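You operate a simulated robot arm through the tools that you are given. There is no shell and no other tool. Be economical: measure what you need, move in short steps, check, and stop when the job is done.

The job below is to be done with a simulated robot arm. You get a single attempt, and the scene is never put back.

TASK
Pack the boxed mug in the small bubble bag.
Fine: stand the bag in the long grey holder and clamp it; tuck the flap down. Set down upright: bubble bag, white box.

It is judged by the outcome, as a careful person would: the job done as asked, and still so three seconds after it is handed in. It fails if anything else is knocked over, pushed out of place, dropped, spilled or broken.

THE ROBOT
A 6-joint arm with a two-finger parallel gripper on a trunk, on a base that drives. Base frame: it is fixed to the floor where the robot stands at the start and does not move with it; the origin is under the middle of the robot, x ahead of it, y to its left, z up; the surface under the hand at the start is at about z = 786. Lengths are in mm, angles in rad, forces in N, time in s.
With the tool pointing down near the work surface it reaches from about 320 to 700 mm from the robot's upright axis, wherever it stands. Its first joint turns from -2.897 to 2.897 rad. Places, roughly: black lever [400, 600, 900]; flap of the small bubble bag [500, 200, 1000]; long grey holder [500, 700, 800]. Payload 4.1 kg.
The TCP is the grasp point between the finger pads, 23 mm short of the fingertips. In the tool frame z runs along the fingers and y along their closing line. Largest opening 94 mm; finger width 38, thickness 10; the body of the gripper, 54 by 96 mm, starts 39 mm behind the TCP.
Orientation is that of the tool frame in the base frame, as a unit quaternion [w, x, y, z]. With the fingers straight down and closing along the base's y, the tool's x points along the base's -x, its y along +y and its z along -z.

THE INTERFACE
- The arm moves only by the tool send_rows. Its argument "commands" is a list of rows, each a list of 3 entries, a list of its own where there are three numbers: the turn, a rotation vector about the base's x, y, z in units of 8 degrees (1.0 is 8 degrees), then the shift along the base's x, y, z in units of 25 mm (1.0 is 25 mm), then the closure, from 0 (fully open) to 1 (shut). In form: [[[wx, wy, wz], [dx, dy, dz], fingers], ...]. A call has 1 to 10 rows; each row shifts and turns the commanded pose from where the row before left it. A call with a number of a shift or a turn outside -1 to 1 is refused whole. A row lasts 0.2 s, in which the tool goes at most 50 mm and 0.15 rad; a call with a longer step from one row to the next is refused whole, and so is a gripper value outside its range. Where a pose cannot be reached the arm comes as near as it can. A force on the tool above 90 N (or 10 N above the force at the start of the call, whichever is more), or a blocked arm, ends the call early, and 0.2 s more pass. Each finger travels about 45 mm/s and halts on what it meets, pressing with about 35 N; the grip force reading is that of the motor and also rises with nothing between the fingers. The clock runs only during rows and for 0.2 s after the last one: add rows that do not move to give the fingers time. The reply holds the time, the measured pose of the TCP, the force on the tool along the base axes, the opening and the grip force, in the units named above and with some noise, with the torque about the TCP (base axes, N m) and any sound that the robot's microphone picked up, and new pictures: "views" is both (left out), scene, wrist or none.
- Cameras (640 x 400 px; columns grow to the right, rows downward): "scene" is now at [14.4, 193.5, 1561]; the picture's right is [0.37, -0.93, 0.00], its down [-0.72, -0.29, -0.63] and it looks along [0.58, 0.23, -0.78] (base axes); focal length 291 px, centre (320, 200). "wrist" rides on the gripper at [86, 16, -74] in the tool frame; the picture's right is [-0.18, 0.98, 0.00], its down [-0.58, -0.11, -0.81] and it looks along [-0.79, -0.15, 0.59] (tool axes); focal length 243 px, centre (320, 200). There is no depth. A picture from a camera that has moved, and an enlarged one, comes with that camera's place and axes in the base frame and with its lens. The place of the scene camera against the robot may be out by one fixed shift of up to 12 mm in any direction.
- slide_trunk(by): slides the trunk up (or, below 0, down) by that many mm; the arm and the scene camera ride with it, the base frame stays. It gives what a move gives, with no picture.
- drive_base(legs): drives the robot by 1 to 6 legs, each [ahead, turn to the left] in mm and rad, along the robot's own axes; the way and the turn of a leg run together, so that a leg with both is an arc; at most 1500 mm and 3.142 rad a leg. The arm and the cameras ride along, it lands a little off, and it stops where it bumps. It gives what a move gives, and a new picture of the scene camera.
- pan_tilt(pan, tilt): turns the head with the scene camera to pan (to the left, within 2.705 rad either way) and tilt (down, from -0.506 to 1.204), counted from straight ahead of the robot. It gives what a move gives, and a new picture of the scene camera.
- inspect(camera, box): a new picture of the part [left, top, right, bottom] of that camera's present view, enlarged. No time passes.
- finish_job(): hands the job in; it is judged then, once.

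Work in short steps. Places have to be worked out from the pictures, the camera data and where the tool is seen: move nearer, look again, correct. Check each grasp and each placing, and mend what went wrong. You have 120 turns and 260 pictures in all, those below and enlarged ones among them. Open the gripper and draw the arm clear of the work before you hand the job in, unless the task says otherwise; then end with one line.

The tools are called by a JSON object that holds its "api" and its "payload". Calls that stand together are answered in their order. send_rows: Moves the arm, as the interface text tells. Its arguments: {"type":"object","properties":{"commands":{"type":"array","items":{"type":"array"}},"views":{"type":"string","enum":["both","scene","wrist","none"]}},"required":["commands"]} The other tools are called the same way: slide_trunk (by) slides the trunk up or down; drive_base (legs) drives the base; pan_tilt (pan, tilt) turns the head that bears the scene camera; inspect (camera, box) takes an enlarged picture of a part of a camera's view; finish_job () hands the job in.

At the start:

```text
time: 0.0
ee_pos: [362.3, 125.9, 1287.3]
orientation: [0.0, 0.001, 1.0, 0.0]
force: [-0.3, 0.2, -0.7]
torque: [0.02, 0.0, 0.03]
finger_gap: 94.2
grip_force: 0.0
trunk travel left (down, up): [-525.0, 65.0]
robot x, y, heading: [0.0, 1.5, 0.001]
head pan, tilt: [0.382, 0.894]
```

scene: 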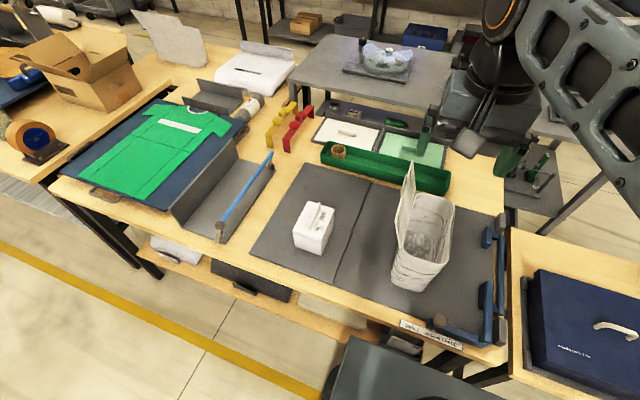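
wrist: 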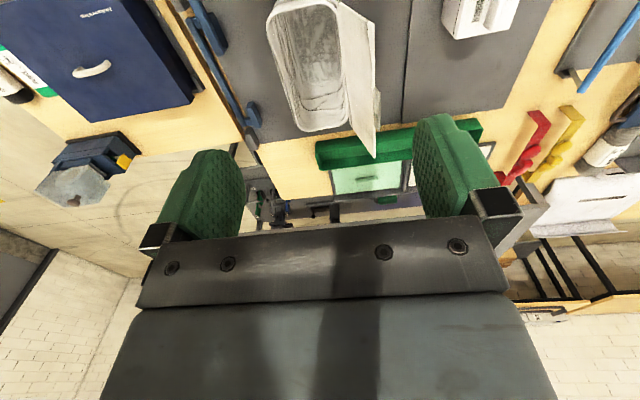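

The scene shows an open bubble bag, a white box, and a grey holder with a blue-handled lever. I enlarge the main areas first.

{"api": "inspect", "payload": {"camera": "scene", "box": [240, 140, 540, 340]}}

{"api": "inspect", "payload": {"camera": "scene", "box": [40, 60, 340, 260]}}

```text
2.00 times, centred on (390, 240) of scene
camera zoom: at [14.4, 193.5, 1561.0], right [0.37, -0.93, 0.0], down [-0.72, -0.29, -0.63], along [0.58, 0.23, -0.78], focal length 582 px, centre (180, 120)
```

zoom: 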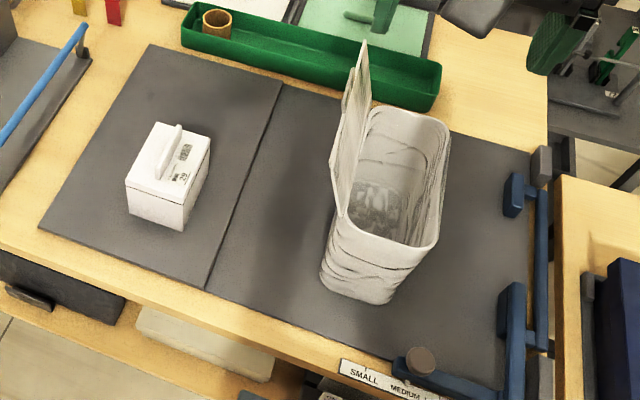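

```text
2.00 times, centred on (190, 160) of scene
camera zoom: at [14.4, 193.5, 1561.0], right [0.37, -0.93, 0.0], down [-0.72, -0.29, -0.63], along [0.58, 0.23, -0.78], focal length 582 px, centre (580, 280)
```

zoom: 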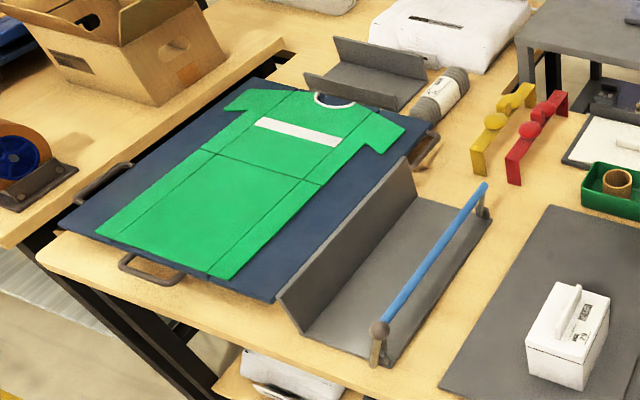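

I turn the head to look at the bag and the right-hand jig more squarely.

{"api": "pan_tilt", "payload": {"pan": -0.1, "tilt": 1.1}}

{"api": "inspect", "payload": {"camera": "scene", "box": [120, 100, 420, 300]}}

{"api": "inspect", "payload": {"camera": "wrist", "box": [170, 0, 490, 200]}}

```text
time: 0.9
ee_pos: [362.8, 126.6, 1284.2]
orientation: [0.0, 0.0, 1.0, -0.001]
force: [0.4, -1.1, -1.0]
torque: [0.0, 0.01, 0.01]
finger_gap: 93.9
grip_force: 0.0
trunk travel left (down, up): [-525.0, 65.0]
robot x, y, heading: [-4.4, -3.1, -0.001]
head pan, tilt: [-0.099, 1.1]
camera scene: at [6.8, 159.0, 1546.6], right [-0.1, -1.0, 0.0], down [-0.89, 0.09, -0.45], along [0.45, -0.04, -0.89], focal length 291 px, centre (320, 200)
```

scene: 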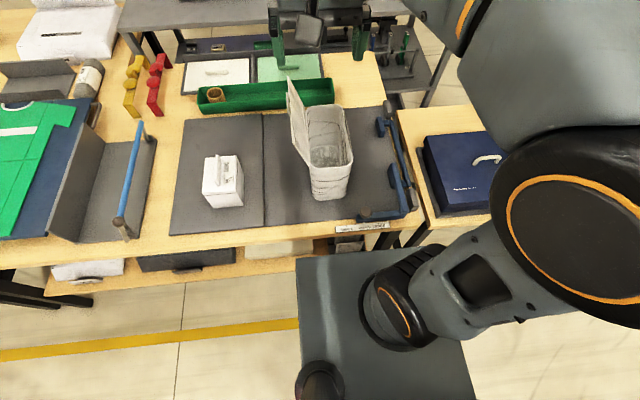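

```text
2.00 times, centred on (270, 200) of scene
camera zoom: at [6.8, 159.0, 1546.6], right [-0.1, -1.0, 0.0], down [-0.89, 0.09, -0.45], along [0.45, -0.04, -0.89], focal length 582 px, centre (420, 200)
```

zoom: 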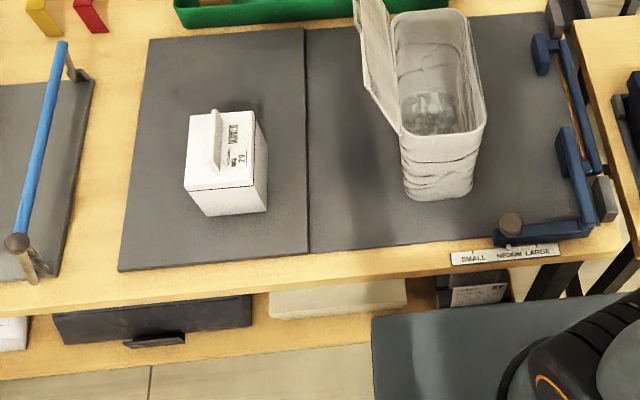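

```text
2.00 times, centred on (330, 100) of wrist
camera zoom: at [276.4, 141.2, 1361.4], right [0.18, 0.98, 0.0], down [0.58, -0.11, 0.81], along [0.79, -0.15, -0.59], focal length 485 px, centre (300, 400)
```

zoom: 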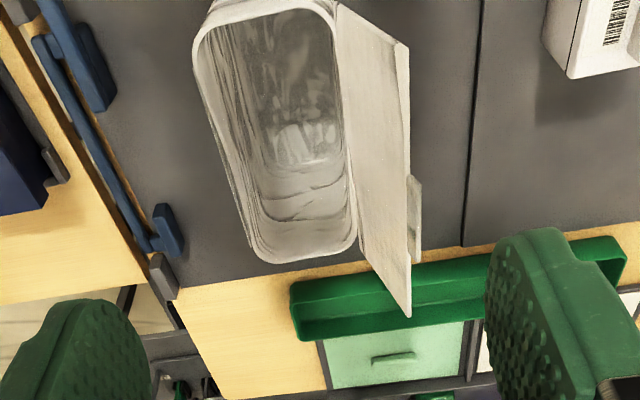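

The bag's rim is about x 390–590, y 42–143, z 960, with its flap upright on the +y side. The box is at about x 397–510, y 350–437, with a fin on top. Standing near y = 400 would put everything within reach, so I look left and behind before driving.

{"api": "pan_tilt", "payload": {"pan": 1.5, "tilt": 0.8}}

{"api": "pan_tilt", "payload": {"pan": 2.6, "tilt": 0.9}}

{"api": "pan_tilt", "payload": {"pan": 0.2, "tilt": 1.2}}

```text
time: 2.6
ee_pos: [363.3, 126.9, 1285.4]
orientation: [0.0, 0.0, 1.0, 0.0]
force: [0.1, -0.2, 0.5]
torque: [0.0, 0.0, -0.01]
finger_gap: 94.1
grip_force: 0.0
trunk travel left (down, up): [-525.0, 65.0]
robot x, y, heading: [-3.0, 2.5, 0.002]
head pan, tilt: [1.499, 0.799]
camera scene: at [-50.2, 245.7, 1568.3], right [1.0, -0.07, 0.0], down [-0.05, -0.72, -0.7], along [0.05, 0.7, -0.72], focal length 291 px, centre (320, 200)
```

scene: 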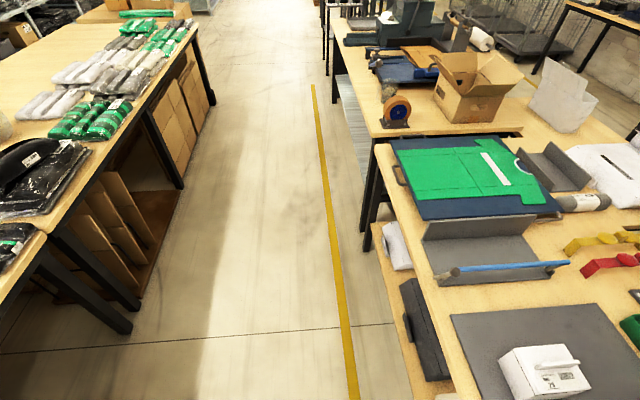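

```text
time: 3.9
ee_pos: [363.5, 125.0, 1285.2]
orientation: [0.001, 0.0, 1.0, 0.0]
force: [0.3, -1.3, -0.2]
torque: [0.01, 0.03, 0.02]
finger_gap: 93.8
grip_force: 0.0
trunk travel left (down, up): [-525.0, 65.0]
robot x, y, heading: [-1.3, 2.0, 0.004]
head pan, tilt: [2.601, 0.901]
camera scene: at [-120.7, 204.2, 1560.4], right [0.52, 0.86, 0.0], down [0.67, -0.4, -0.62], along [-0.53, 0.32, -0.78], focal length 291 px, centre (320, 200)
```

scene: 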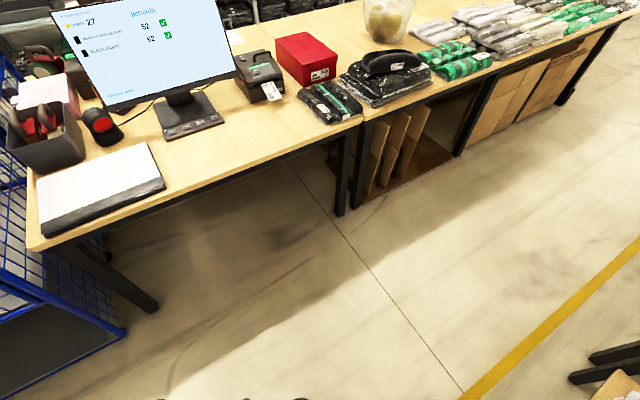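

```text
time: 6.1
ee_pos: [361.8, 126.3, 1286.7]
orientation: [0.0, 0.0, 1.0, 0.0]
force: [-0.1, 0.1, -0.4]
torque: [0.02, 0.02, 0.03]
finger_gap: 94.1
grip_force: 0.1
trunk travel left (down, up): [-525.0, 65.0]
robot x, y, heading: [-2.4, 0.9, 0.004]
head pan, tilt: [0.201, 1.201]
camera scene: at [-1.2, 176.4, 1540.6], right [0.2, -0.98, 0.0], down [-0.91, -0.19, -0.36], along [0.36, 0.07, -0.93], focal length 291 px, centre (320, 200)
```

scene: 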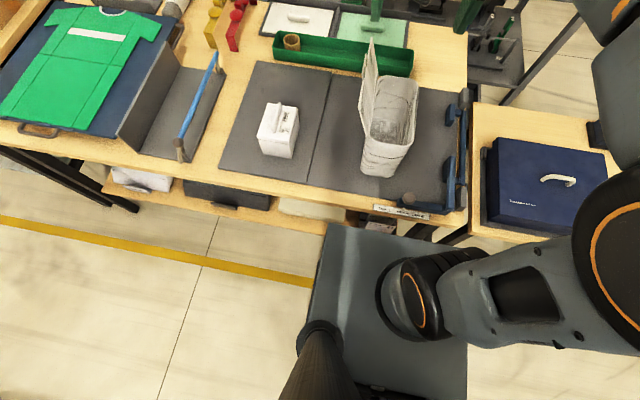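

The aisle is clear, with the table behind at about x −950. I back up, shift left about 400 mm along the aisle and come forward again.

{"api": "drive_base", "payload": {"legs": [[-220, 0], [0, 1.571], [400, 0], [0, -1.571], [215, 0]]}}

```text
time: 18.9
ee_pos: [352.5, 528.9, 1285.5]
orientation: [0.0, -0.001, 1.0, 0.0]
force: [1.0, -0.8, -0.2]
torque: [-0.01, 0.0, 0.01]
finger_gap: 94.0
grip_force: 0.0
trunk travel left (down, up): [-525.0, 65.0]
robot x, y, heading: [-12.7, 408.2, 0.0]
head pan, tilt: [0.201, 1.201]
camera scene: at [-12.2, 580.5, 1540.6], right [0.2, -0.98, 0.0], down [-0.91, -0.19, -0.36], along [0.35, 0.07, -0.93], focal length 291 px, centre (320, 200)
```

scene: 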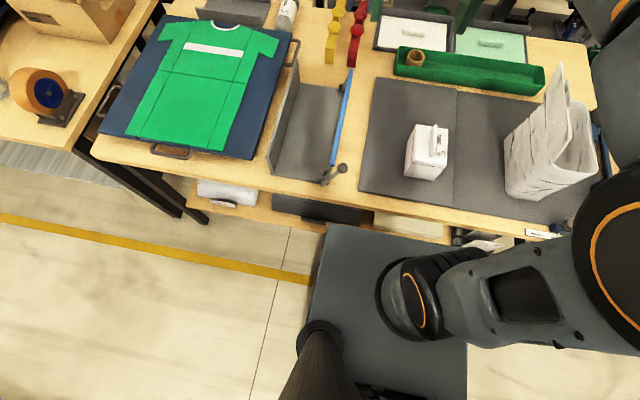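

Good. Now I look closely at the holder, its bar and the lever, and then at the bag.

{"api": "pan_tilt", "payload": {"pan": 0.3, "tilt": 0.95}}

{"api": "inspect", "payload": {"camera": "scene", "box": [240, 90, 440, 240]}}

{"api": "inspect", "payload": {"camera": "wrist", "box": [320, 0, 640, 200]}}

{"api": "inspect", "payload": {"camera": "scene", "box": [440, 100, 640, 250]}}

```text
time: 19.6
ee_pos: [351.4, 529.9, 1286.4]
orientation: [-0.001, -0.001, 1.0, 0.0]
force: [0.5, -0.6, 0.8]
torque: [0.04, 0.02, -0.01]
finger_gap: 94.0
grip_force: 0.1
trunk travel left (down, up): [-525.0, 65.0]
robot x, y, heading: [-12.5, 401.3, 0.001]
head pan, tilt: [0.3, 0.949]
camera scene: at [1.7, 590.8, 1556.8], right [0.3, -0.95, 0.0], down [-0.78, -0.24, -0.58], along [0.56, 0.17, -0.81], focal length 291 px, centre (320, 200)
```

scene: 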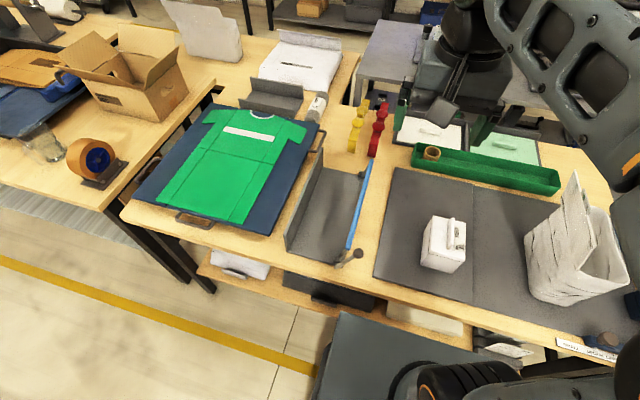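

```text
2.67 times, centred on (340, 165) of scene
camera zoom: at [1.7, 590.8, 1556.8], right [0.3, -0.95, 0.0], down [-0.78, -0.24, -0.58], along [0.56, 0.17, -0.81], focal length 775 px, centre (267, 293)
```

zoom: 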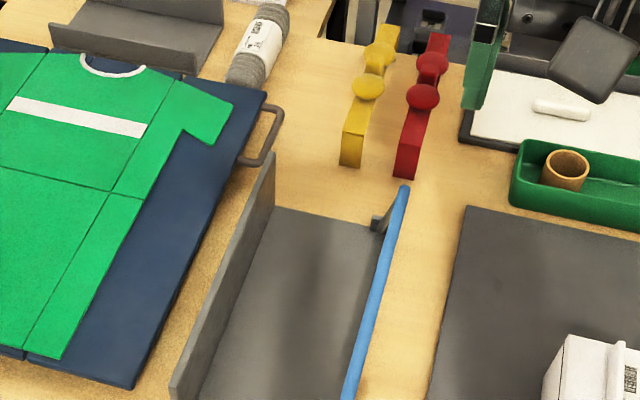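

```text
2.00 times, centred on (480, 100) of wrist
camera zoom: at [264.8, 545.8, 1361.4], right [0.18, 0.98, 0.0], down [0.58, -0.11, 0.81], along [0.79, -0.15, -0.59], focal length 485 px, centre (0, 400)
```

zoom: 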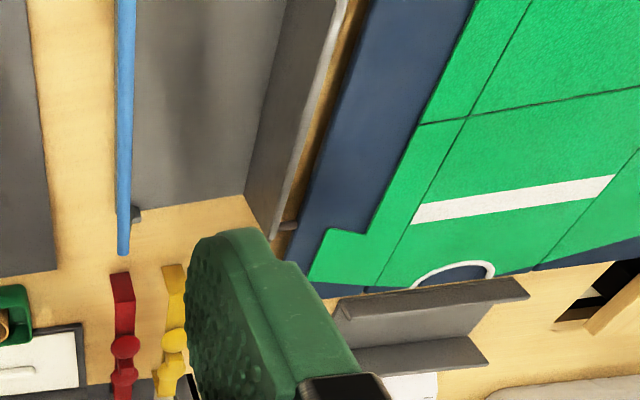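

```text
2.67 times, centred on (540, 175) of scene
camera zoom: at [1.7, 590.8, 1556.8], right [0.3, -0.95, 0.0], down [-0.78, -0.24, -0.58], along [0.56, 0.17, -0.81], focal length 775 px, centre (-267, 267)
```

zoom: 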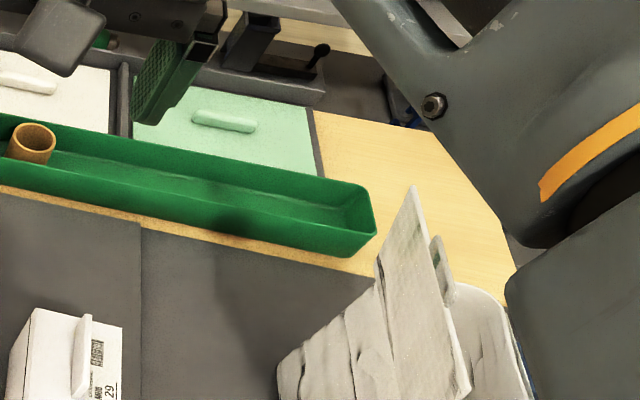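

I look closely at the lever at the front of the holder.

{"api": "inspect", "payload": {"camera": "scene", "box": [270, 150, 400, 290]}}

```text
2.86 times, centred on (335, 220) of scene
camera zoom: at [1.7, 590.8, 1556.8], right [0.3, -0.95, 0.0], down [-0.78, -0.24, -0.58], along [0.56, 0.17, -0.81], focal length 831 px, centre (277, 143)
```

zoom: 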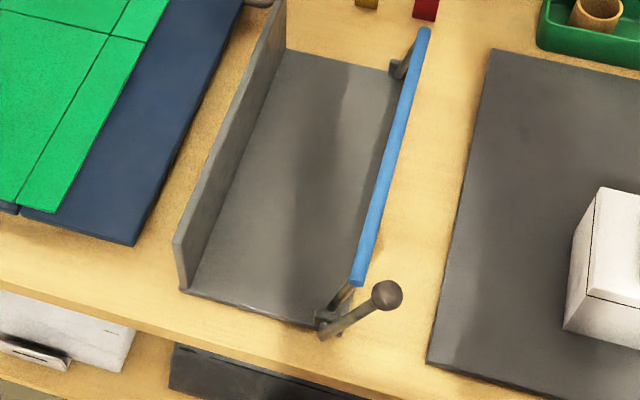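

The bar and lever are one part: it pivots low on the −y edge of the holder and leans outward, so pushing the knob toward +y swings the bar onto the bag. I move over the bag at height to measure it with the wrist camera.

{"api": "send_rows", "payload": {"commands": [[[0, 0, 0], [0, -1, 0], 0], [[0, 0, 0], [0, -1, 0], 0], [[0, 0, 0], [0, -1, 0], 0], [[0, 0, 0], [0, -1, 0], 0], [[0, 0, 0], [0, -1, 0], 0], [[0, 0, 0], [0, -1, 0], 0], [[0, 0, 0], [0, -1, 0], 0], [[0, 0, 0], [0, -1, 0], 0], [[0, 0, 0], [0, -1, 0], 0], [[0, 0, 0], [0, -1, 0], 0]], "views": "none"}}

{"api": "send_rows", "payload": {"commands": [[[0, 0, 0], [0, -1, 0], 0], [[0, 0, 0], [0, -1, 0], 0], [[0, 0, 0], [0, -1, 0], 0], [[0, 0, 0], [0, -1, 0], 0], [[0, 0, 0], [0, -1, 0], 0], [[0, 0, 0], [0, -1, 0], 0], [[0, 0, 0], [0, -1, 0], 0], [[0, 0, 0], [0, -1, 0], 0], [[0, 0, 0], [0, -1, 0], 0], [[0, 0, 0], [0, 0, 0], 0]], "views": "both"}}

```text
time: 21.9
ee_pos: [351.0, 279.1, 1286.7]
orientation: [0.0, -0.001, 1.0, 0.0]
force: [0.2, -0.1, 0.1]
torque: [-0.01, -0.06, 0.01]
finger_gap: 94.0
grip_force: 0.0
trunk travel left (down, up): [-525.0, 65.0]
robot x, y, heading: [-11.1, 401.3, -0.0]
head pan, tilt: [0.3, 0.949]
```

```text
time: 24.1
ee_pos: [350.1, 55.9, 1285.7]
orientation: [0.001, -0.001, 1.0, 0.0]
force: [-0.6, -0.4, -0.3]
torque: [-0.02, 0.04, 0.02]
finger_gap: 94.1
grip_force: 0.0
trunk travel left (down, up): [-525.0, 65.0]
robot x, y, heading: [-12.7, 405.8, 0.001]
head pan, tilt: [0.3, 0.949]
camera scene: at [1.8, 590.7, 1556.8], right [0.3, -0.95, 0.0], down [-0.78, -0.24, -0.58], along [0.56, 0.17, -0.81], focal length 291 px, centre (320, 200)
camera wrist: at [264.0, 70.5, 1361.2], right [0.18, 0.98, 0.0], down [0.58, -0.11, 0.81], along [0.79, -0.15, -0.59], focal length 243 px, centre (320, 200)
```

scene: 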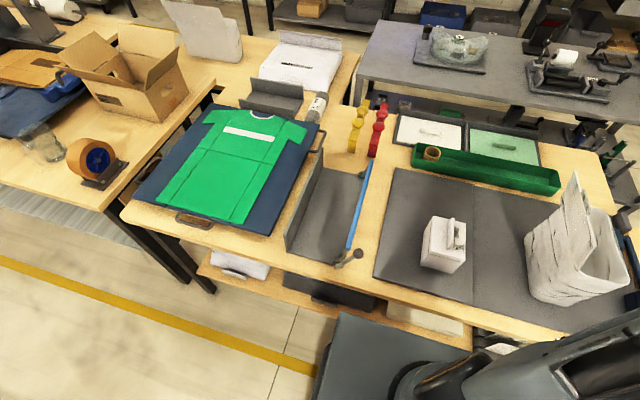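
wrist: 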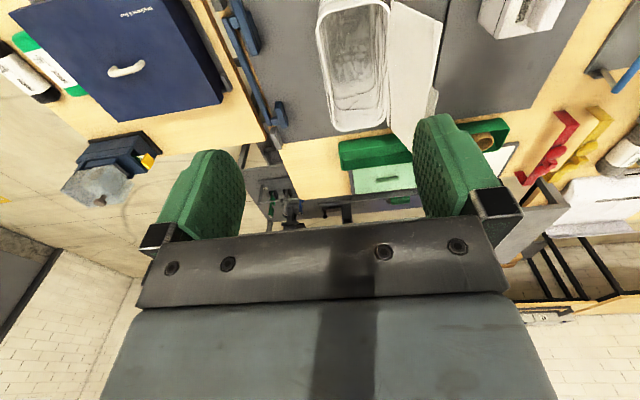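

I enlarge the bag in the wrist view to triangulate the rim against the earlier view.

{"api": "inspect", "payload": {"camera": "wrist", "box": [250, 0, 490, 150]}}

{"api": "inspect", "payload": {"camera": "scene", "box": [400, 150, 640, 330]}}

```text
2.67 times, centred on (370, 75) of wrist
camera zoom: at [264.0, 70.5, 1361.2], right [0.18, 0.98, 0.0], down [0.58, -0.11, 0.81], along [0.79, -0.15, -0.59], focal length 647 px, centre (187, 533)
```

zoom: 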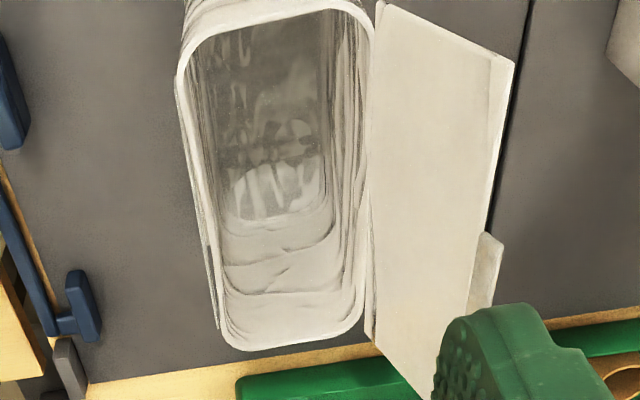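

```text
2.22 times, centred on (520, 240) of scene
camera zoom: at [1.8, 590.7, 1556.8], right [0.3, -0.95, 0.0], down [-0.78, -0.24, -0.58], along [0.56, 0.17, -0.81], focal length 646 px, centre (-124, 111)
```

zoom: 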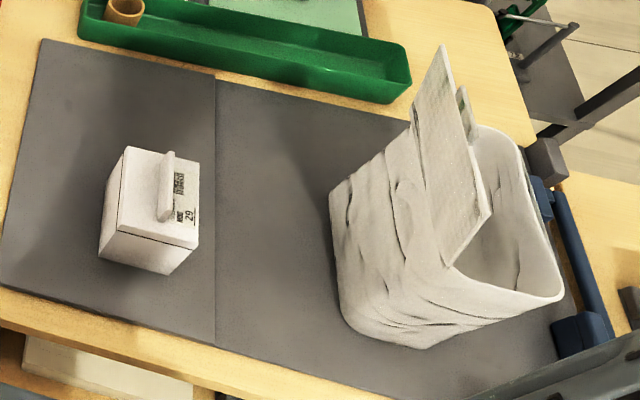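

Triangulated rim: z ≈ 970, x from about 390 to 576, y from 41 to 138, long side along x. I'll pinch the middle of the −y wall at (480, 44), so I come down above it and look.

{"api": "send_rows", "payload": {"commands": [[[0, 0, 0], [0.65, -0.06, -1], 0.2], [[0, 0, 0], [0.65, -0.06, -1], 0.3], [[0, 0, 0], [0.65, -0.06, -1], 0.3], [[0, 0, 0], [0.65, -0.06, -1], 0.3], [[0, 0, 0], [0.65, -0.06, -1], 0.3], [[0, 0, 0], [0.65, -0.06, -1], 0.3], [[0, 0, 0], [0.65, -0.06, -1], 0.3], [[0, 0, 0], [0.65, -0.06, -1], 0.3], [[0, 0, 0], [0, 0, -1], 0.3], [[0, 0, 0], [0, 0, 0], 0.3]]}}

{"api": "inspect", "payload": {"camera": "scene", "box": [440, 120, 640, 270]}}

```text
time: 26.2
ee_pos: [480.6, 43.8, 1061.8]
orientation: [0.0, 0.0, 1.0, 0.0]
force: [0.4, 0.1, -0.5]
torque: [0.02, 0.0, 0.02]
finger_gap: 65.7
grip_force: 0.0
trunk travel left (down, up): [-525.0, 65.0]
robot x, y, heading: [-11.8, 405.0, -0.005]
head pan, tilt: [0.3, 0.949]
camera scene: at [1.8, 590.7, 1556.8], right [0.3, -0.95, 0.0], down [-0.78, -0.24, -0.58], along [0.56, 0.17, -0.81], focal length 291 px, centre (320, 200)
camera wrist: at [394.5, 59.2, 1136.5], right [0.18, 0.98, 0.0], down [0.58, -0.11, 0.81], along [0.79, -0.15, -0.59], focal length 243 px, centre (320, 200)
```

scene: 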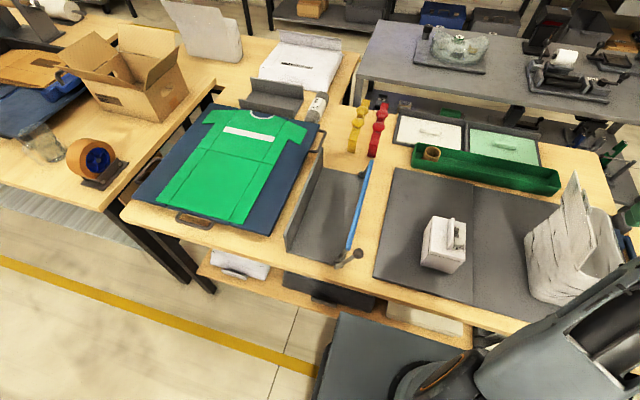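
wrist: 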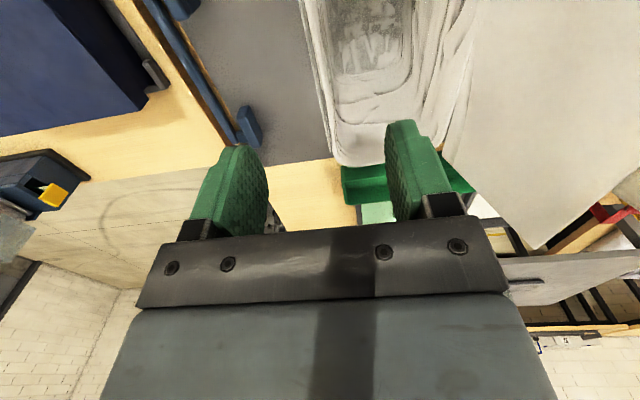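

```text
2.67 times, centred on (540, 195) of scene
camera zoom: at [1.8, 590.7, 1556.8], right [0.3, -0.95, 0.0], down [-0.78, -0.24, -0.58], along [0.56, 0.17, -0.81], focal length 775 px, centre (-267, 213)
```

zoom: 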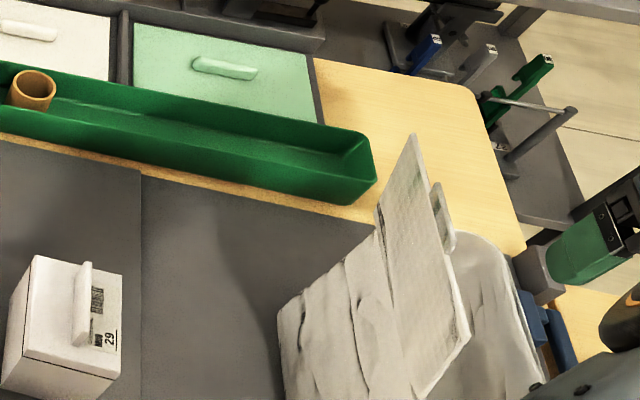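

The rim line sits at y ≈ 40, midway between the fingers. I lower to z ≈ 955 and check before closing.

{"api": "send_rows", "payload": {"commands": [[[0, 0, 0], [0, -0.06, -0.9], 0.3], [[0, 0, 0], [0, -0.06, -0.9], 0.3], [[0, 0, 0], [0, 0, -0.9], 0.3], [[0, 0, 0], [0, 0, -0.8], 0.3], [[0, 0, 0], [0, 0, -0.8], 0.3], [[0, 0, 0], [0, 0, 0], 0.3]], "views": "wrist"}}

```text
time: 27.6
ee_pos: [481.3, 39.4, 952.3]
orientation: [0.0, -0.001, 1.0, 0.0]
force: [-0.6, -0.1, -0.2]
torque: [-0.01, -0.01, -0.01]
finger_gap: 66.0
grip_force: 0.0
trunk travel left (down, up): [-525.0, 65.0]
robot x, y, heading: [-13.7, 403.0, 0.001]
head pan, tilt: [0.3, 0.949]
camera wrist: at [395.2, 55.3, 1028.5], right [0.18, 0.98, 0.0], down [0.58, -0.11, 0.81], along [0.79, -0.15, -0.59], focal length 243 px, centre (320, 200)
```

wrist: 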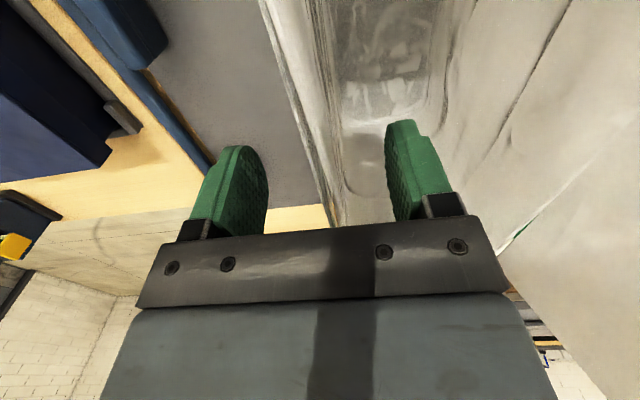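

The wall is between the fingers, so I close on it.

{"api": "send_rows", "payload": {"commands": [[[0, 0, 0], [0, 0, 0], 0.6], [[0, 0, 0], [0, 0, 0], 0.9], [[0, 0, 0], [0, 0, 0], 1], [[0, 0, 0], [0, 0, 0], 1], [[0, 0, 0], [0, 0, 0], 1], [[0, 0, 0], [0, 0, 0], 1]], "views": "wrist"}}

```text
time: 29.1
ee_pos: [481.0, 41.1, 952.5]
orientation: [0.0, -0.001, 1.0, 0.001]
force: [0.6, 1.2, 1.9]
torque: [0.32, 0.06, -0.02]
finger_gap: 3.3
grip_force: 35.6
trunk travel left (down, up): [-525.0, 65.0]
robot x, y, heading: [-11.1, 400.5, 0.0]
head pan, tilt: [0.3, 0.949]
camera wrist: at [395.2, 55.5, 1029.0], right [0.18, 0.98, 0.0], down [0.58, -0.11, 0.81], along [0.79, -0.15, -0.59], focal length 243 px, centre (320, 200)
```

wrist: 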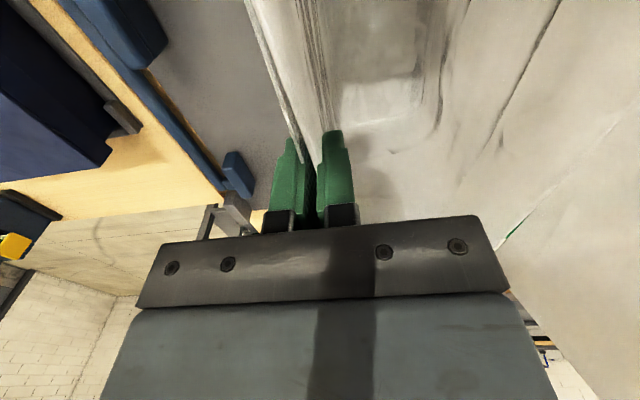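

The wall is gripped with a 3.3 mm gap. I lift gently by 50 mm and check.

{"api": "send_rows", "payload": {"commands": [[[0, 0, 0], [0, 0, 0.4], 1], [[0, 0, 0], [0, 0, 0.4], 1], [[0, 0, 0], [0, 0, 0.6], 1], [[0, 0, 0], [0, 0, 0.6], 1], [[0, 0, 0], [0, 0, 0], 1], [[0, 0, 0], [0, 0, 0], 1]]}}

{"api": "inspect", "payload": {"camera": "scene", "box": [440, 120, 640, 320]}}

```text
time: 30.4
ee_pos: [479.7, 40.6, 1002.4]
orientation: [0.0, -0.001, 1.0, 0.0]
force: [0.5, 0.4, 0.1]
torque: [-0.01, -0.01, -0.01]
finger_gap: 2.9
grip_force: 35.1
trunk travel left (down, up): [-525.0, 65.0]
robot x, y, heading: [-9.8, 403.3, 0.004]
head pan, tilt: [0.3, 0.949]
camera scene: at [1.9, 590.6, 1556.8], right [0.3, -0.95, 0.0], down [-0.78, -0.24, -0.58], along [0.56, 0.17, -0.81], focal length 291 px, centre (320, 200)
camera wrist: at [394.7, 55.4, 1079.4], right [0.18, 0.98, 0.0], down [0.58, -0.11, 0.81], along [0.79, -0.15, -0.59], focal length 243 px, centre (320, 200)
```

scene: 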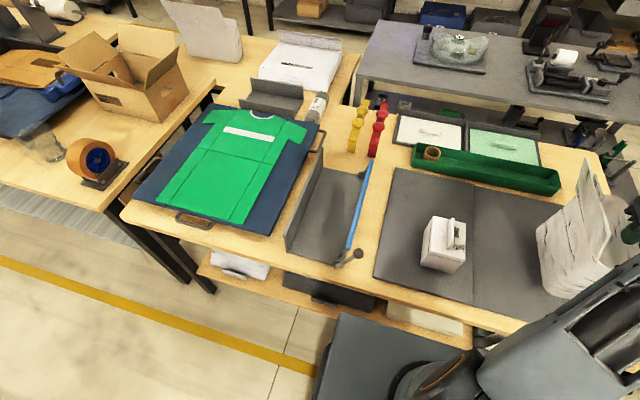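
wrist: 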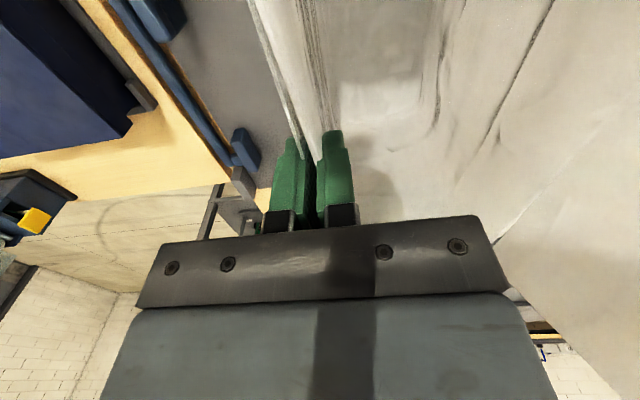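

```text
2.00 times, centred on (540, 220) of scene
camera zoom: at [1.9, 590.6, 1556.8], right [0.3, -0.95, 0.0], down [-0.78, -0.24, -0.58], along [0.56, 0.17, -0.81], focal length 582 px, centre (-120, 160)
```

zoom: 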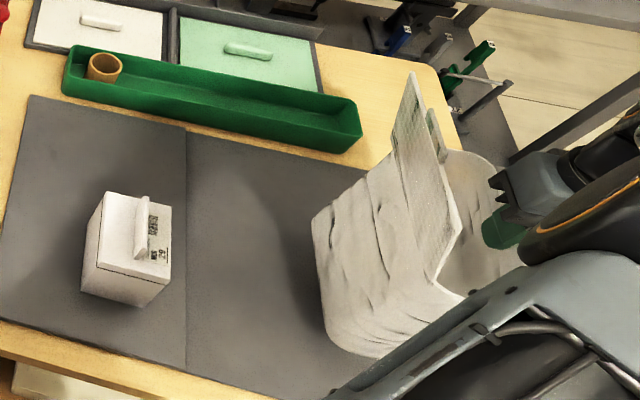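

The bag is lifted and hangs level. I raise it more and carry it toward the holder.

{"api": "send_rows", "payload": {"commands": [[[0, 0, 0], [0, 0, 1], 1], [[0, 0, 0], [0, 0, 1], 1], [[0, 0, 0], [0, 0, 1], 1], [[0, 0, 0], [0, 0, 1], 1], [[0, 0, 0], [0.2, 0.6, 0.6], 1], [[0, 0, 0], [0.2, 0.8, 0], 1], [[0, 0, 0], [0.2, 0.8, 0], 1], [[0, 0, 0], [0.2, 0.8, 0], 1], [[0, 0, 0], [0.2, 0.8, 0], 1], [[0, 0, 0], [0.2, 0.8, 0], 1]], "views": "none"}}

{"api": "send_rows", "payload": {"commands": [[[0, 0, 0], [0, 0.8, 0], 1], [[0, 0, 0], [0, 0.8, 0], 1], [[0, 0, 0], [0, 0.8, 0], 1], [[0, 0, 0], [0, 0.8, 0], 1], [[0, 0, 0], [0, 0.8, 0], 1], [[0, 0, 0], [0, 0.8, 0], 1], [[0, 0, 0], [0, 0.8, 0], 1], [[0, 0, 0], [0, 0.8, 0], 1], [[0, 0, 0], [0, 0.8, 0], 1], [[0, 0, 0], [0, 0.8, 0], 1]], "views": "scene"}}

```text
time: 32.6
ee_pos: [512.2, 155.2, 1118.8]
orientation: [0.0, -0.001, 1.0, 0.0]
force: [0.5, 0.2, -0.8]
torque: [-0.04, 0.01, 0.02]
finger_gap: 3.0
grip_force: 35.0
trunk travel left (down, up): [-525.0, 65.0]
robot x, y, heading: [-13.0, 399.6, -0.003]
head pan, tilt: [0.3, 0.949]
```

```text
time: 34.9
ee_pos: [510.1, 355.0, 1119.1]
orientation: [0.001, -0.001, 1.0, 0.0]
force: [0.5, -0.7, -0.1]
torque: [-0.03, 0.01, 0.02]
finger_gap: 3.1
grip_force: 35.1
trunk travel left (down, up): [-525.0, 65.0]
robot x, y, heading: [-14.2, 404.7, -0.004]
head pan, tilt: [0.3, 0.949]
camera scene: at [1.8, 591.0, 1556.8], right [0.3, -0.95, 0.0], down [-0.78, -0.24, -0.58], along [0.56, 0.17, -0.81], focal length 291 px, centre (320, 200)
```

scene: 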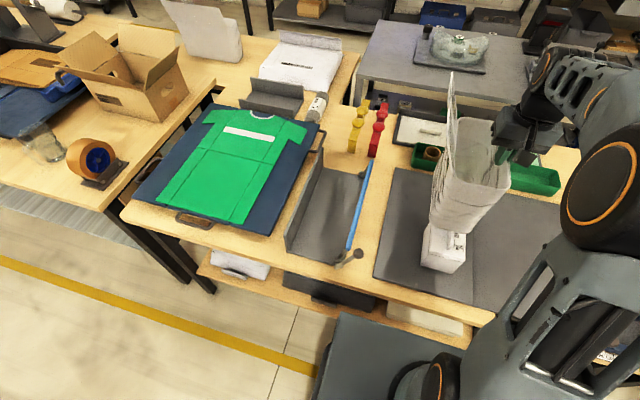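

The bag passed above the box cleanly. I go on to y ≈ 665 above the holder.

{"api": "send_rows", "payload": {"commands": [[[0, 0, 0], [0, 0.9, 0], 1], [[0, 0, 0], [0, 0.9, 0], 1], [[0, 0, 0], [0, 0.9, 0], 1], [[0, 0, 0], [0, 0.9, 0], 1], [[0, 0, 0], [0, 0.9, 0], 1], [[0, 0, 0], [0, 0.9, 0], 1], [[0, 0, 0], [0, 0.9, 0], 1], [[0, 0, 0], [0, 0.9, 0], 1], [[0, 0, 0], [0, 0.9, 0], 1], [[0, 0, 0], [0, 0.9, 0], 1]], "views": "none"}}

{"api": "send_rows", "payload": {"commands": [[[0, 0, 0], [0, 0.9, 0], 1], [[0, 0, 0], [0, 0.9, 0], 1], [[0, 0, 0], [0, 0.8, 0], 1], [[0, 0, 0], [0, 0.4, 0], 1], [[0, 0, 0], [0, 0, 0], 1]], "views": "both"}}

{"api": "inspect", "payload": {"camera": "scene", "box": [260, 90, 440, 290]}}

```text
time: 37.0
ee_pos: [510.8, 580.4, 1119.8]
orientation: [-0.001, -0.001, 1.0, 0.0]
force: [0.5, 0.2, -0.5]
torque: [-0.01, 0.03, 0.01]
finger_gap: 3.1
grip_force: 35.0
trunk travel left (down, up): [-525.0, 65.0]
robot x, y, heading: [-10.0, 402.1, 0.001]
head pan, tilt: [0.3, 0.949]
```

```text
time: 38.2
ee_pos: [509.6, 655.2, 1115.9]
orientation: [0.0, 0.0, 1.0, -0.001]
force: [0.5, -0.9, 0.5]
torque: [-0.03, 0.02, 0.01]
finger_gap: 2.8
grip_force: 34.5
trunk travel left (down, up): [-525.0, 65.0]
robot x, y, heading: [-9.1, 402.6, 0.003]
head pan, tilt: [0.3, 0.949]
camera scene: at [1.9, 590.9, 1556.8], right [0.3, -0.95, 0.0], down [-0.78, -0.24, -0.58], along [0.56, 0.17, -0.81], focal length 291 px, centre (320, 200)
camera wrist: at [423.9, 670.8, 1193.0], right [0.18, 0.98, 0.0], down [0.58, -0.11, 0.81], along [0.79, -0.15, -0.59], focal length 243 px, centre (320, 200)
```

scene: 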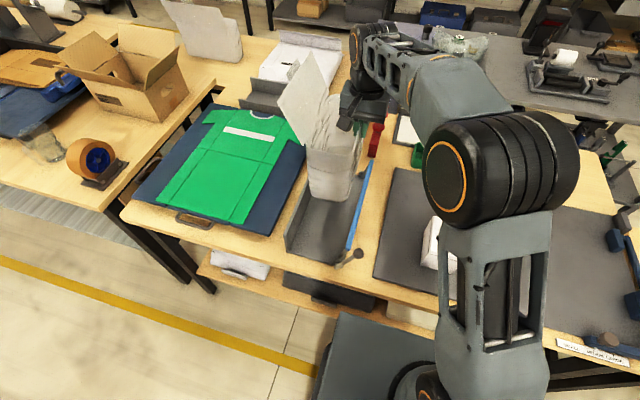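
wrist: 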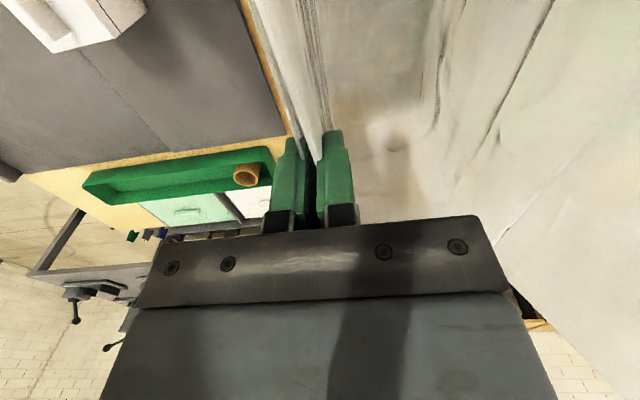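

```text
2.00 times, centred on (350, 190) of scene
camera zoom: at [1.9, 590.9, 1556.8], right [0.3, -0.95, 0.0], down [-0.78, -0.24, -0.58], along [0.56, 0.17, -0.81], focal length 582 px, centre (260, 220)
```

zoom: 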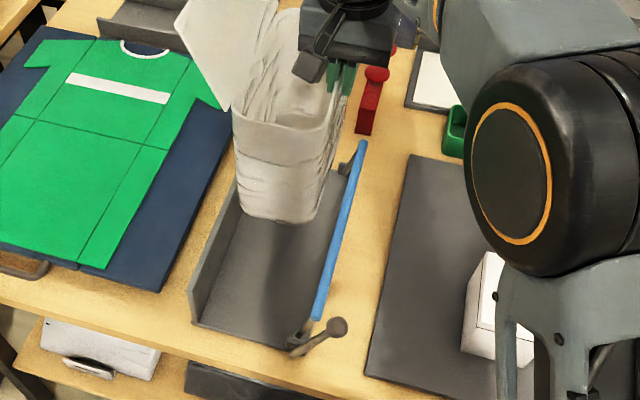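

The bag's bottom spans y ≈ 656–748, the wall's inner face is near y 775, and the bar is at y 620. I shift +12 mm and lower to just above the holder floor.

{"api": "send_rows", "payload": {"commands": [[[0, 0, 0], [0, 0.48, -0.5], 1], [[0, 0, 0], [0, 0, -0.8], 1], [[0, 0, 0], [0, 0, -0.9], 1], [[0, 0, 0], [0, 0, -0.9], 1], [[0, 0, 0], [0, 0, -0.9], 1], [[0, 0, 0], [0, 0, -0.8], 1], [[0, 0, 0], [0, 0, -0.7], 1], [[0, 0, 0], [0, 0, 0], 1]], "views": "scene"}}

{"api": "inspect", "payload": {"camera": "scene", "box": [260, 90, 440, 290]}}

```text
time: 40.0
ee_pos: [510.7, 667.2, 980.8]
orientation: [0.0, -0.001, 1.0, 0.001]
force: [0.5, 0.0, -0.9]
torque: [-0.03, 0.0, -0.01]
finger_gap: 3.2
grip_force: 35.0
trunk travel left (down, up): [-525.0, 65.0]
robot x, y, heading: [-14.1, 403.6, 0.004]
head pan, tilt: [0.3, 0.949]
camera scene: at [1.9, 591.0, 1556.8], right [0.3, -0.95, 0.0], down [-0.78, -0.24, -0.58], along [0.56, 0.17, -0.81], focal length 291 px, centre (320, 200)
```

scene: 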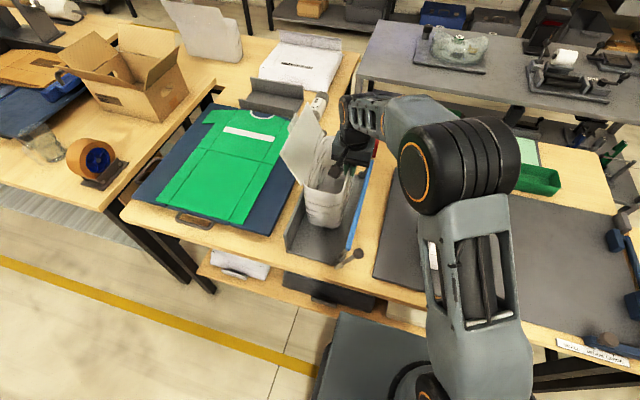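

```text
2.00 times, centred on (350, 190) of scene
camera zoom: at [1.9, 591.0, 1556.8], right [0.3, -0.95, 0.0], down [-0.78, -0.24, -0.58], along [0.56, 0.17, -0.81], focal length 582 px, centre (260, 220)
```

zoom: 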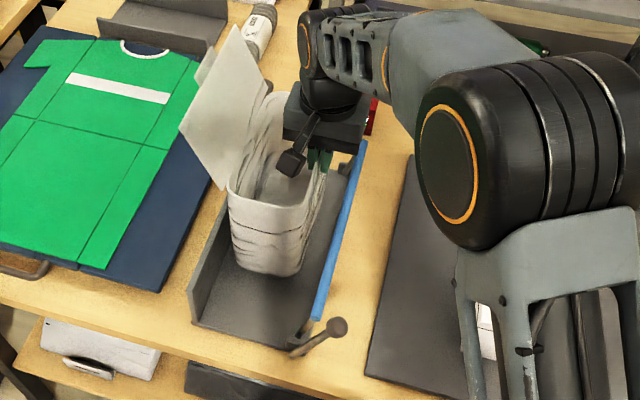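

There is clearance on both sides, so I lower in small steps until I feel contact.

{"api": "send_rows", "payload": {"commands": [[[0, 0, 0], [0, 0, -0.3], 1], [[0, 0, 0], [0, 0, -0.2], 1], [[0, 0, 0], [0, 0, -0.2], 1], [[0, 0, 0], [0, 0, 0], 1]], "views": "none"}}

{"api": "send_rows", "payload": {"commands": [[[0, 0, 0], [0, 0, -0.12], 1], [[0, 0, 0], [0, 0, -0.1], 1], [[0, 0, 0], [0, 0, 0], 1]], "views": "scene"}}

{"api": "inspect", "payload": {"camera": "scene", "box": [260, 90, 440, 290]}}

```text
time: 41.0
ee_pos: [510.7, 668.6, 962.9]
orientation: [0.001, -0.001, 1.0, -0.001]
force: [-0.4, 0.6, -1.0]
torque: [-0.03, 0.0, 0.0]
finger_gap: 2.8
grip_force: 35.1
trunk travel left (down, up): [-525.0, 65.0]
robot x, y, heading: [-14.4, 403.1, 0.003]
head pan, tilt: [0.3, 0.949]
```

```text
time: 41.9
ee_pos: [510.6, 666.9, 959.0]
orientation: [0.001, -0.001, 1.0, 0.001]
force: [0.5, -3.2, 12.9]
torque: [0.31, 0.71, 0.18]
finger_gap: 2.8
grip_force: 35.2
trunk travel left (down, up): [-525.0, 65.0]
robot x, y, heading: [-12.3, 400.8, 0.005]
head pan, tilt: [0.3, 0.949]
camera scene: at [1.1, 589.9, 1557.1], right [0.3, -0.95, 0.0], down [-0.78, -0.24, -0.58], along [0.56, 0.17, -0.81], focal length 291 px, centre (320, 200)
```

scene: 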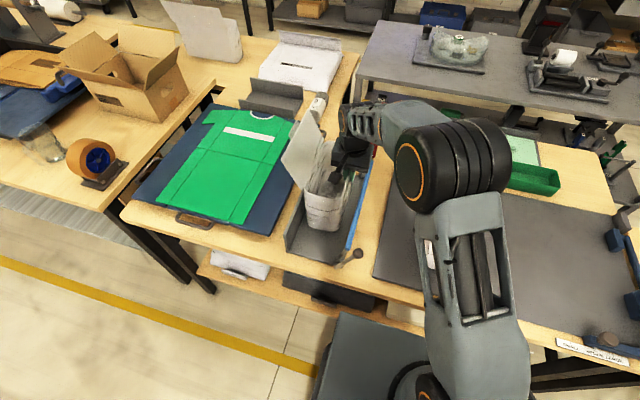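

```text
2.00 times, centred on (350, 190) of scene
camera zoom: at [1.1, 589.9, 1557.1], right [0.3, -0.95, 0.0], down [-0.78, -0.24, -0.58], along [0.56, 0.17, -0.81], focal length 582 px, centre (260, 220)
```

zoom: 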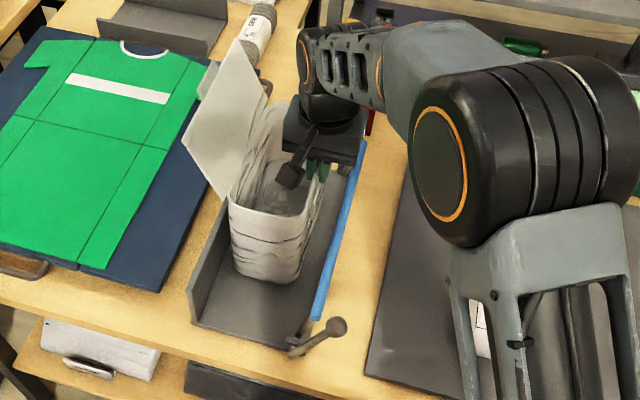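

The bag is on the holder floor, with about 20 mm to the back wall. I lift slightly and slide it +y until it meets the wall.

{"api": "send_rows", "payload": {"commands": [[[0, 0, 0], [0, 0, 0.16], 1], [[0, 0, 0], [0, 0.24, 0], 1], [[0, 0, 0], [0, 0.24, 0], 1], [[0, 0, 0], [0, 0, 0], 1]], "views": "none"}}

{"api": "send_rows", "payload": {"commands": [[[0, 0, 0], [0, 0.16, 0], 1], [[0, 0, 0], [0, 0, 0], 1]], "views": "none"}}

{"api": "send_rows", "payload": {"commands": [[[0, 0, 0], [0, 0.16, 0], 1], [[0, 0, 0], [0, 0, 0], 1]], "views": "scene"}}

{"api": "inspect", "payload": {"camera": "scene", "box": [260, 90, 440, 290]}}

```text
time: 42.9
ee_pos: [510.8, 681.0, 961.6]
orientation: [0.0, -0.001, 1.0, 0.0]
force: [0.0, -0.4, -0.4]
torque: [-0.03, -0.03, 0.01]
finger_gap: 2.9
grip_force: 35.2
trunk travel left (down, up): [-525.0, 65.0]
robot x, y, heading: [-8.2, 403.0, 0.002]
head pan, tilt: [0.3, 0.949]
```

```text
time: 43.5
ee_pos: [510.7, 682.7, 960.1]
orientation: [0.0, -0.001, 1.0, 0.001]
force: [0.1, -0.4, 0.2]
torque: [-0.06, 0.05, 0.12]
finger_gap: 2.7
grip_force: 35.4
trunk travel left (down, up): [-525.0, 65.0]
robot x, y, heading: [-14.1, 403.0, 0.002]
head pan, tilt: [0.3, 0.949]
```

```text
time: 44.0
ee_pos: [511.8, 684.1, 962.6]
orientation: [0.001, 0.0, 1.0, 0.0]
force: [-1.1, -15.8, 3.8]
torque: [-0.71, 0.34, 0.39]
finger_gap: 3.1
grip_force: 34.7
trunk travel left (down, up): [-525.0, 65.0]
robot x, y, heading: [-10.6, 404.8, 0.002]
head pan, tilt: [0.3, 0.949]
camera scene: at [1.6, 588.7, 1557.2], right [0.3, -0.96, 0.0], down [-0.78, -0.24, -0.58], along [0.56, 0.17, -0.81], focal length 291 px, centre (320, 200)
```

scene: 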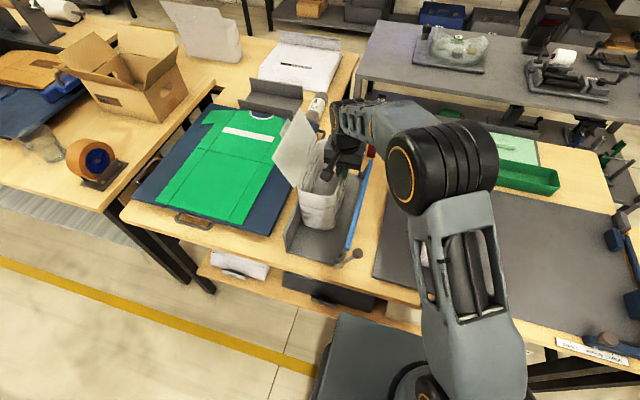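

```text
2.00 times, centred on (350, 190) of scene
camera zoom: at [1.6, 588.7, 1557.2], right [0.3, -0.96, 0.0], down [-0.78, -0.24, -0.58], along [0.56, 0.17, -0.81], focal length 582 px, centre (260, 220)
```

zoom: 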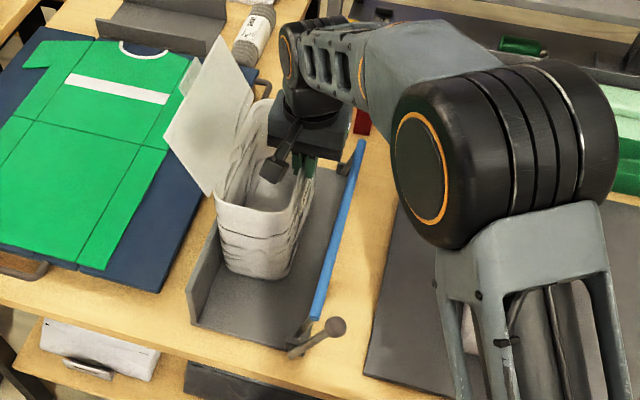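

The bag now presses on the wall at TCP y ≈ 684. I back off 2 mm, lower onto the floor and release, opening only a little so the outer finger stays clear.

{"api": "send_rows", "payload": {"commands": [[[0, 0, 0], [0, -0.16, 0], 1], [[0, 0, 0], [0, 0, -0.12], 1], [[0, 0, 0], [0, 0, 0], 1], [[0, 0, 0], [0, 0, 0], 0.8], [[0, 0, 0], [0, 0, 0], 0.6], [[0, 0, 0], [0, 0, 0], 0.5], [[0, 0, 0], [0, 0, 0], 0.5]], "views": "none"}}

{"api": "send_rows", "payload": {"commands": [[[0, 0, 0], [0, 0, 0.8], 0.5], [[0, 0, 0], [0, 0, 1], 0.5], [[0, 0, 0], [0, 0, 1], 0.5], [[0, 0, 0], [0, 0, 1], 0.5], [[0, 0, 0], [0, -0.5, 1], 0.5], [[0, 0, 0], [0, -1, 1], 0.5], [[0, 0, 0], [0, -1, 0.5], 0.5], [[0, 0, 0], [0, -1, 0], 0.5], [[0, 0, 0], [0, -1, 0], 0.5]], "views": "both"}}

{"api": "inspect", "payload": {"camera": "scene", "box": [240, 100, 420, 280]}}

```text
time: 45.6
ee_pos: [511.3, 683.2, 958.9]
orientation: [0.001, -0.001, 1.0, 0.0]
force: [-0.1, 0.3, -0.5]
torque: [0.0, 0.01, -0.02]
finger_gap: 47.0
grip_force: 0.0
trunk travel left (down, up): [-525.0, 65.0]
robot x, y, heading: [-10.8, 403.1, 0.001]
head pan, tilt: [0.3, 0.949]
```

```text
time: 47.6
ee_pos: [510.1, 570.8, 1114.5]
orientation: [0.0, 0.0, 1.0, 0.0]
force: [0.1, 0.2, -0.1]
torque: [0.01, -0.01, 0.01]
finger_gap: 46.9
grip_force: 0.2
trunk travel left (down, up): [-525.0, 65.0]
robot x, y, heading: [-11.8, 400.7, 0.001]
head pan, tilt: [0.3, 0.949]
camera scene: at [1.8, 590.5, 1556.8], right [0.3, -0.95, 0.0], down [-0.78, -0.24, -0.58], along [0.56, 0.17, -0.81], focal length 291 px, centre (320, 200)
camera wrist: at [424.0, 586.3, 1191.2], right [0.18, 0.98, 0.0], down [0.58, -0.11, 0.81], along [0.79, -0.15, -0.59], focal length 243 px, centre (320, 200)
```

scene: 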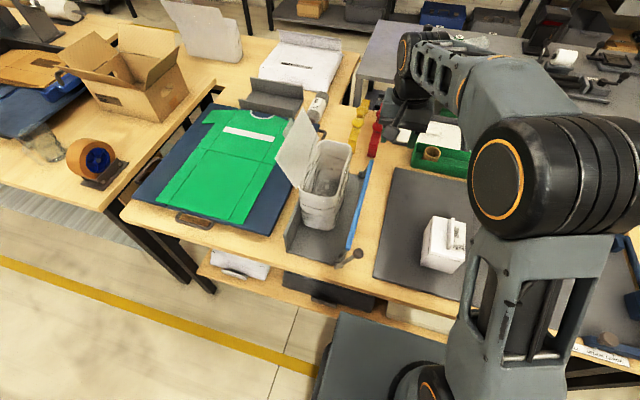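
wrist: 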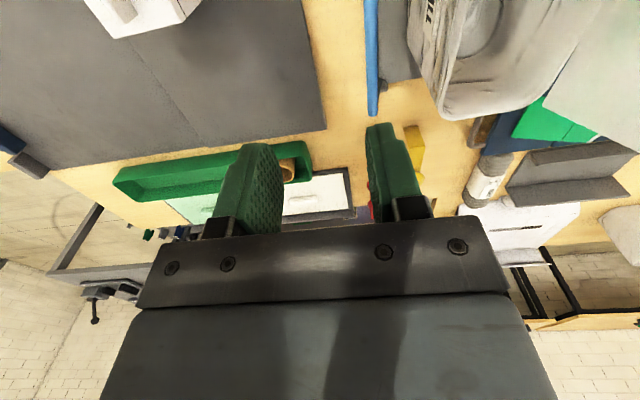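

```text
2.22 times, centred on (330, 190) of scene
camera zoom: at [1.8, 590.5, 1556.8], right [0.3, -0.95, 0.0], down [-0.78, -0.24, -0.58], along [0.56, 0.17, -0.81], focal length 646 px, centre (298, 222)
```

zoom: 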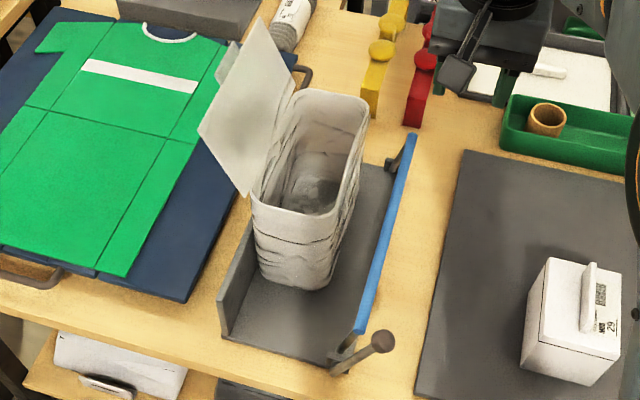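

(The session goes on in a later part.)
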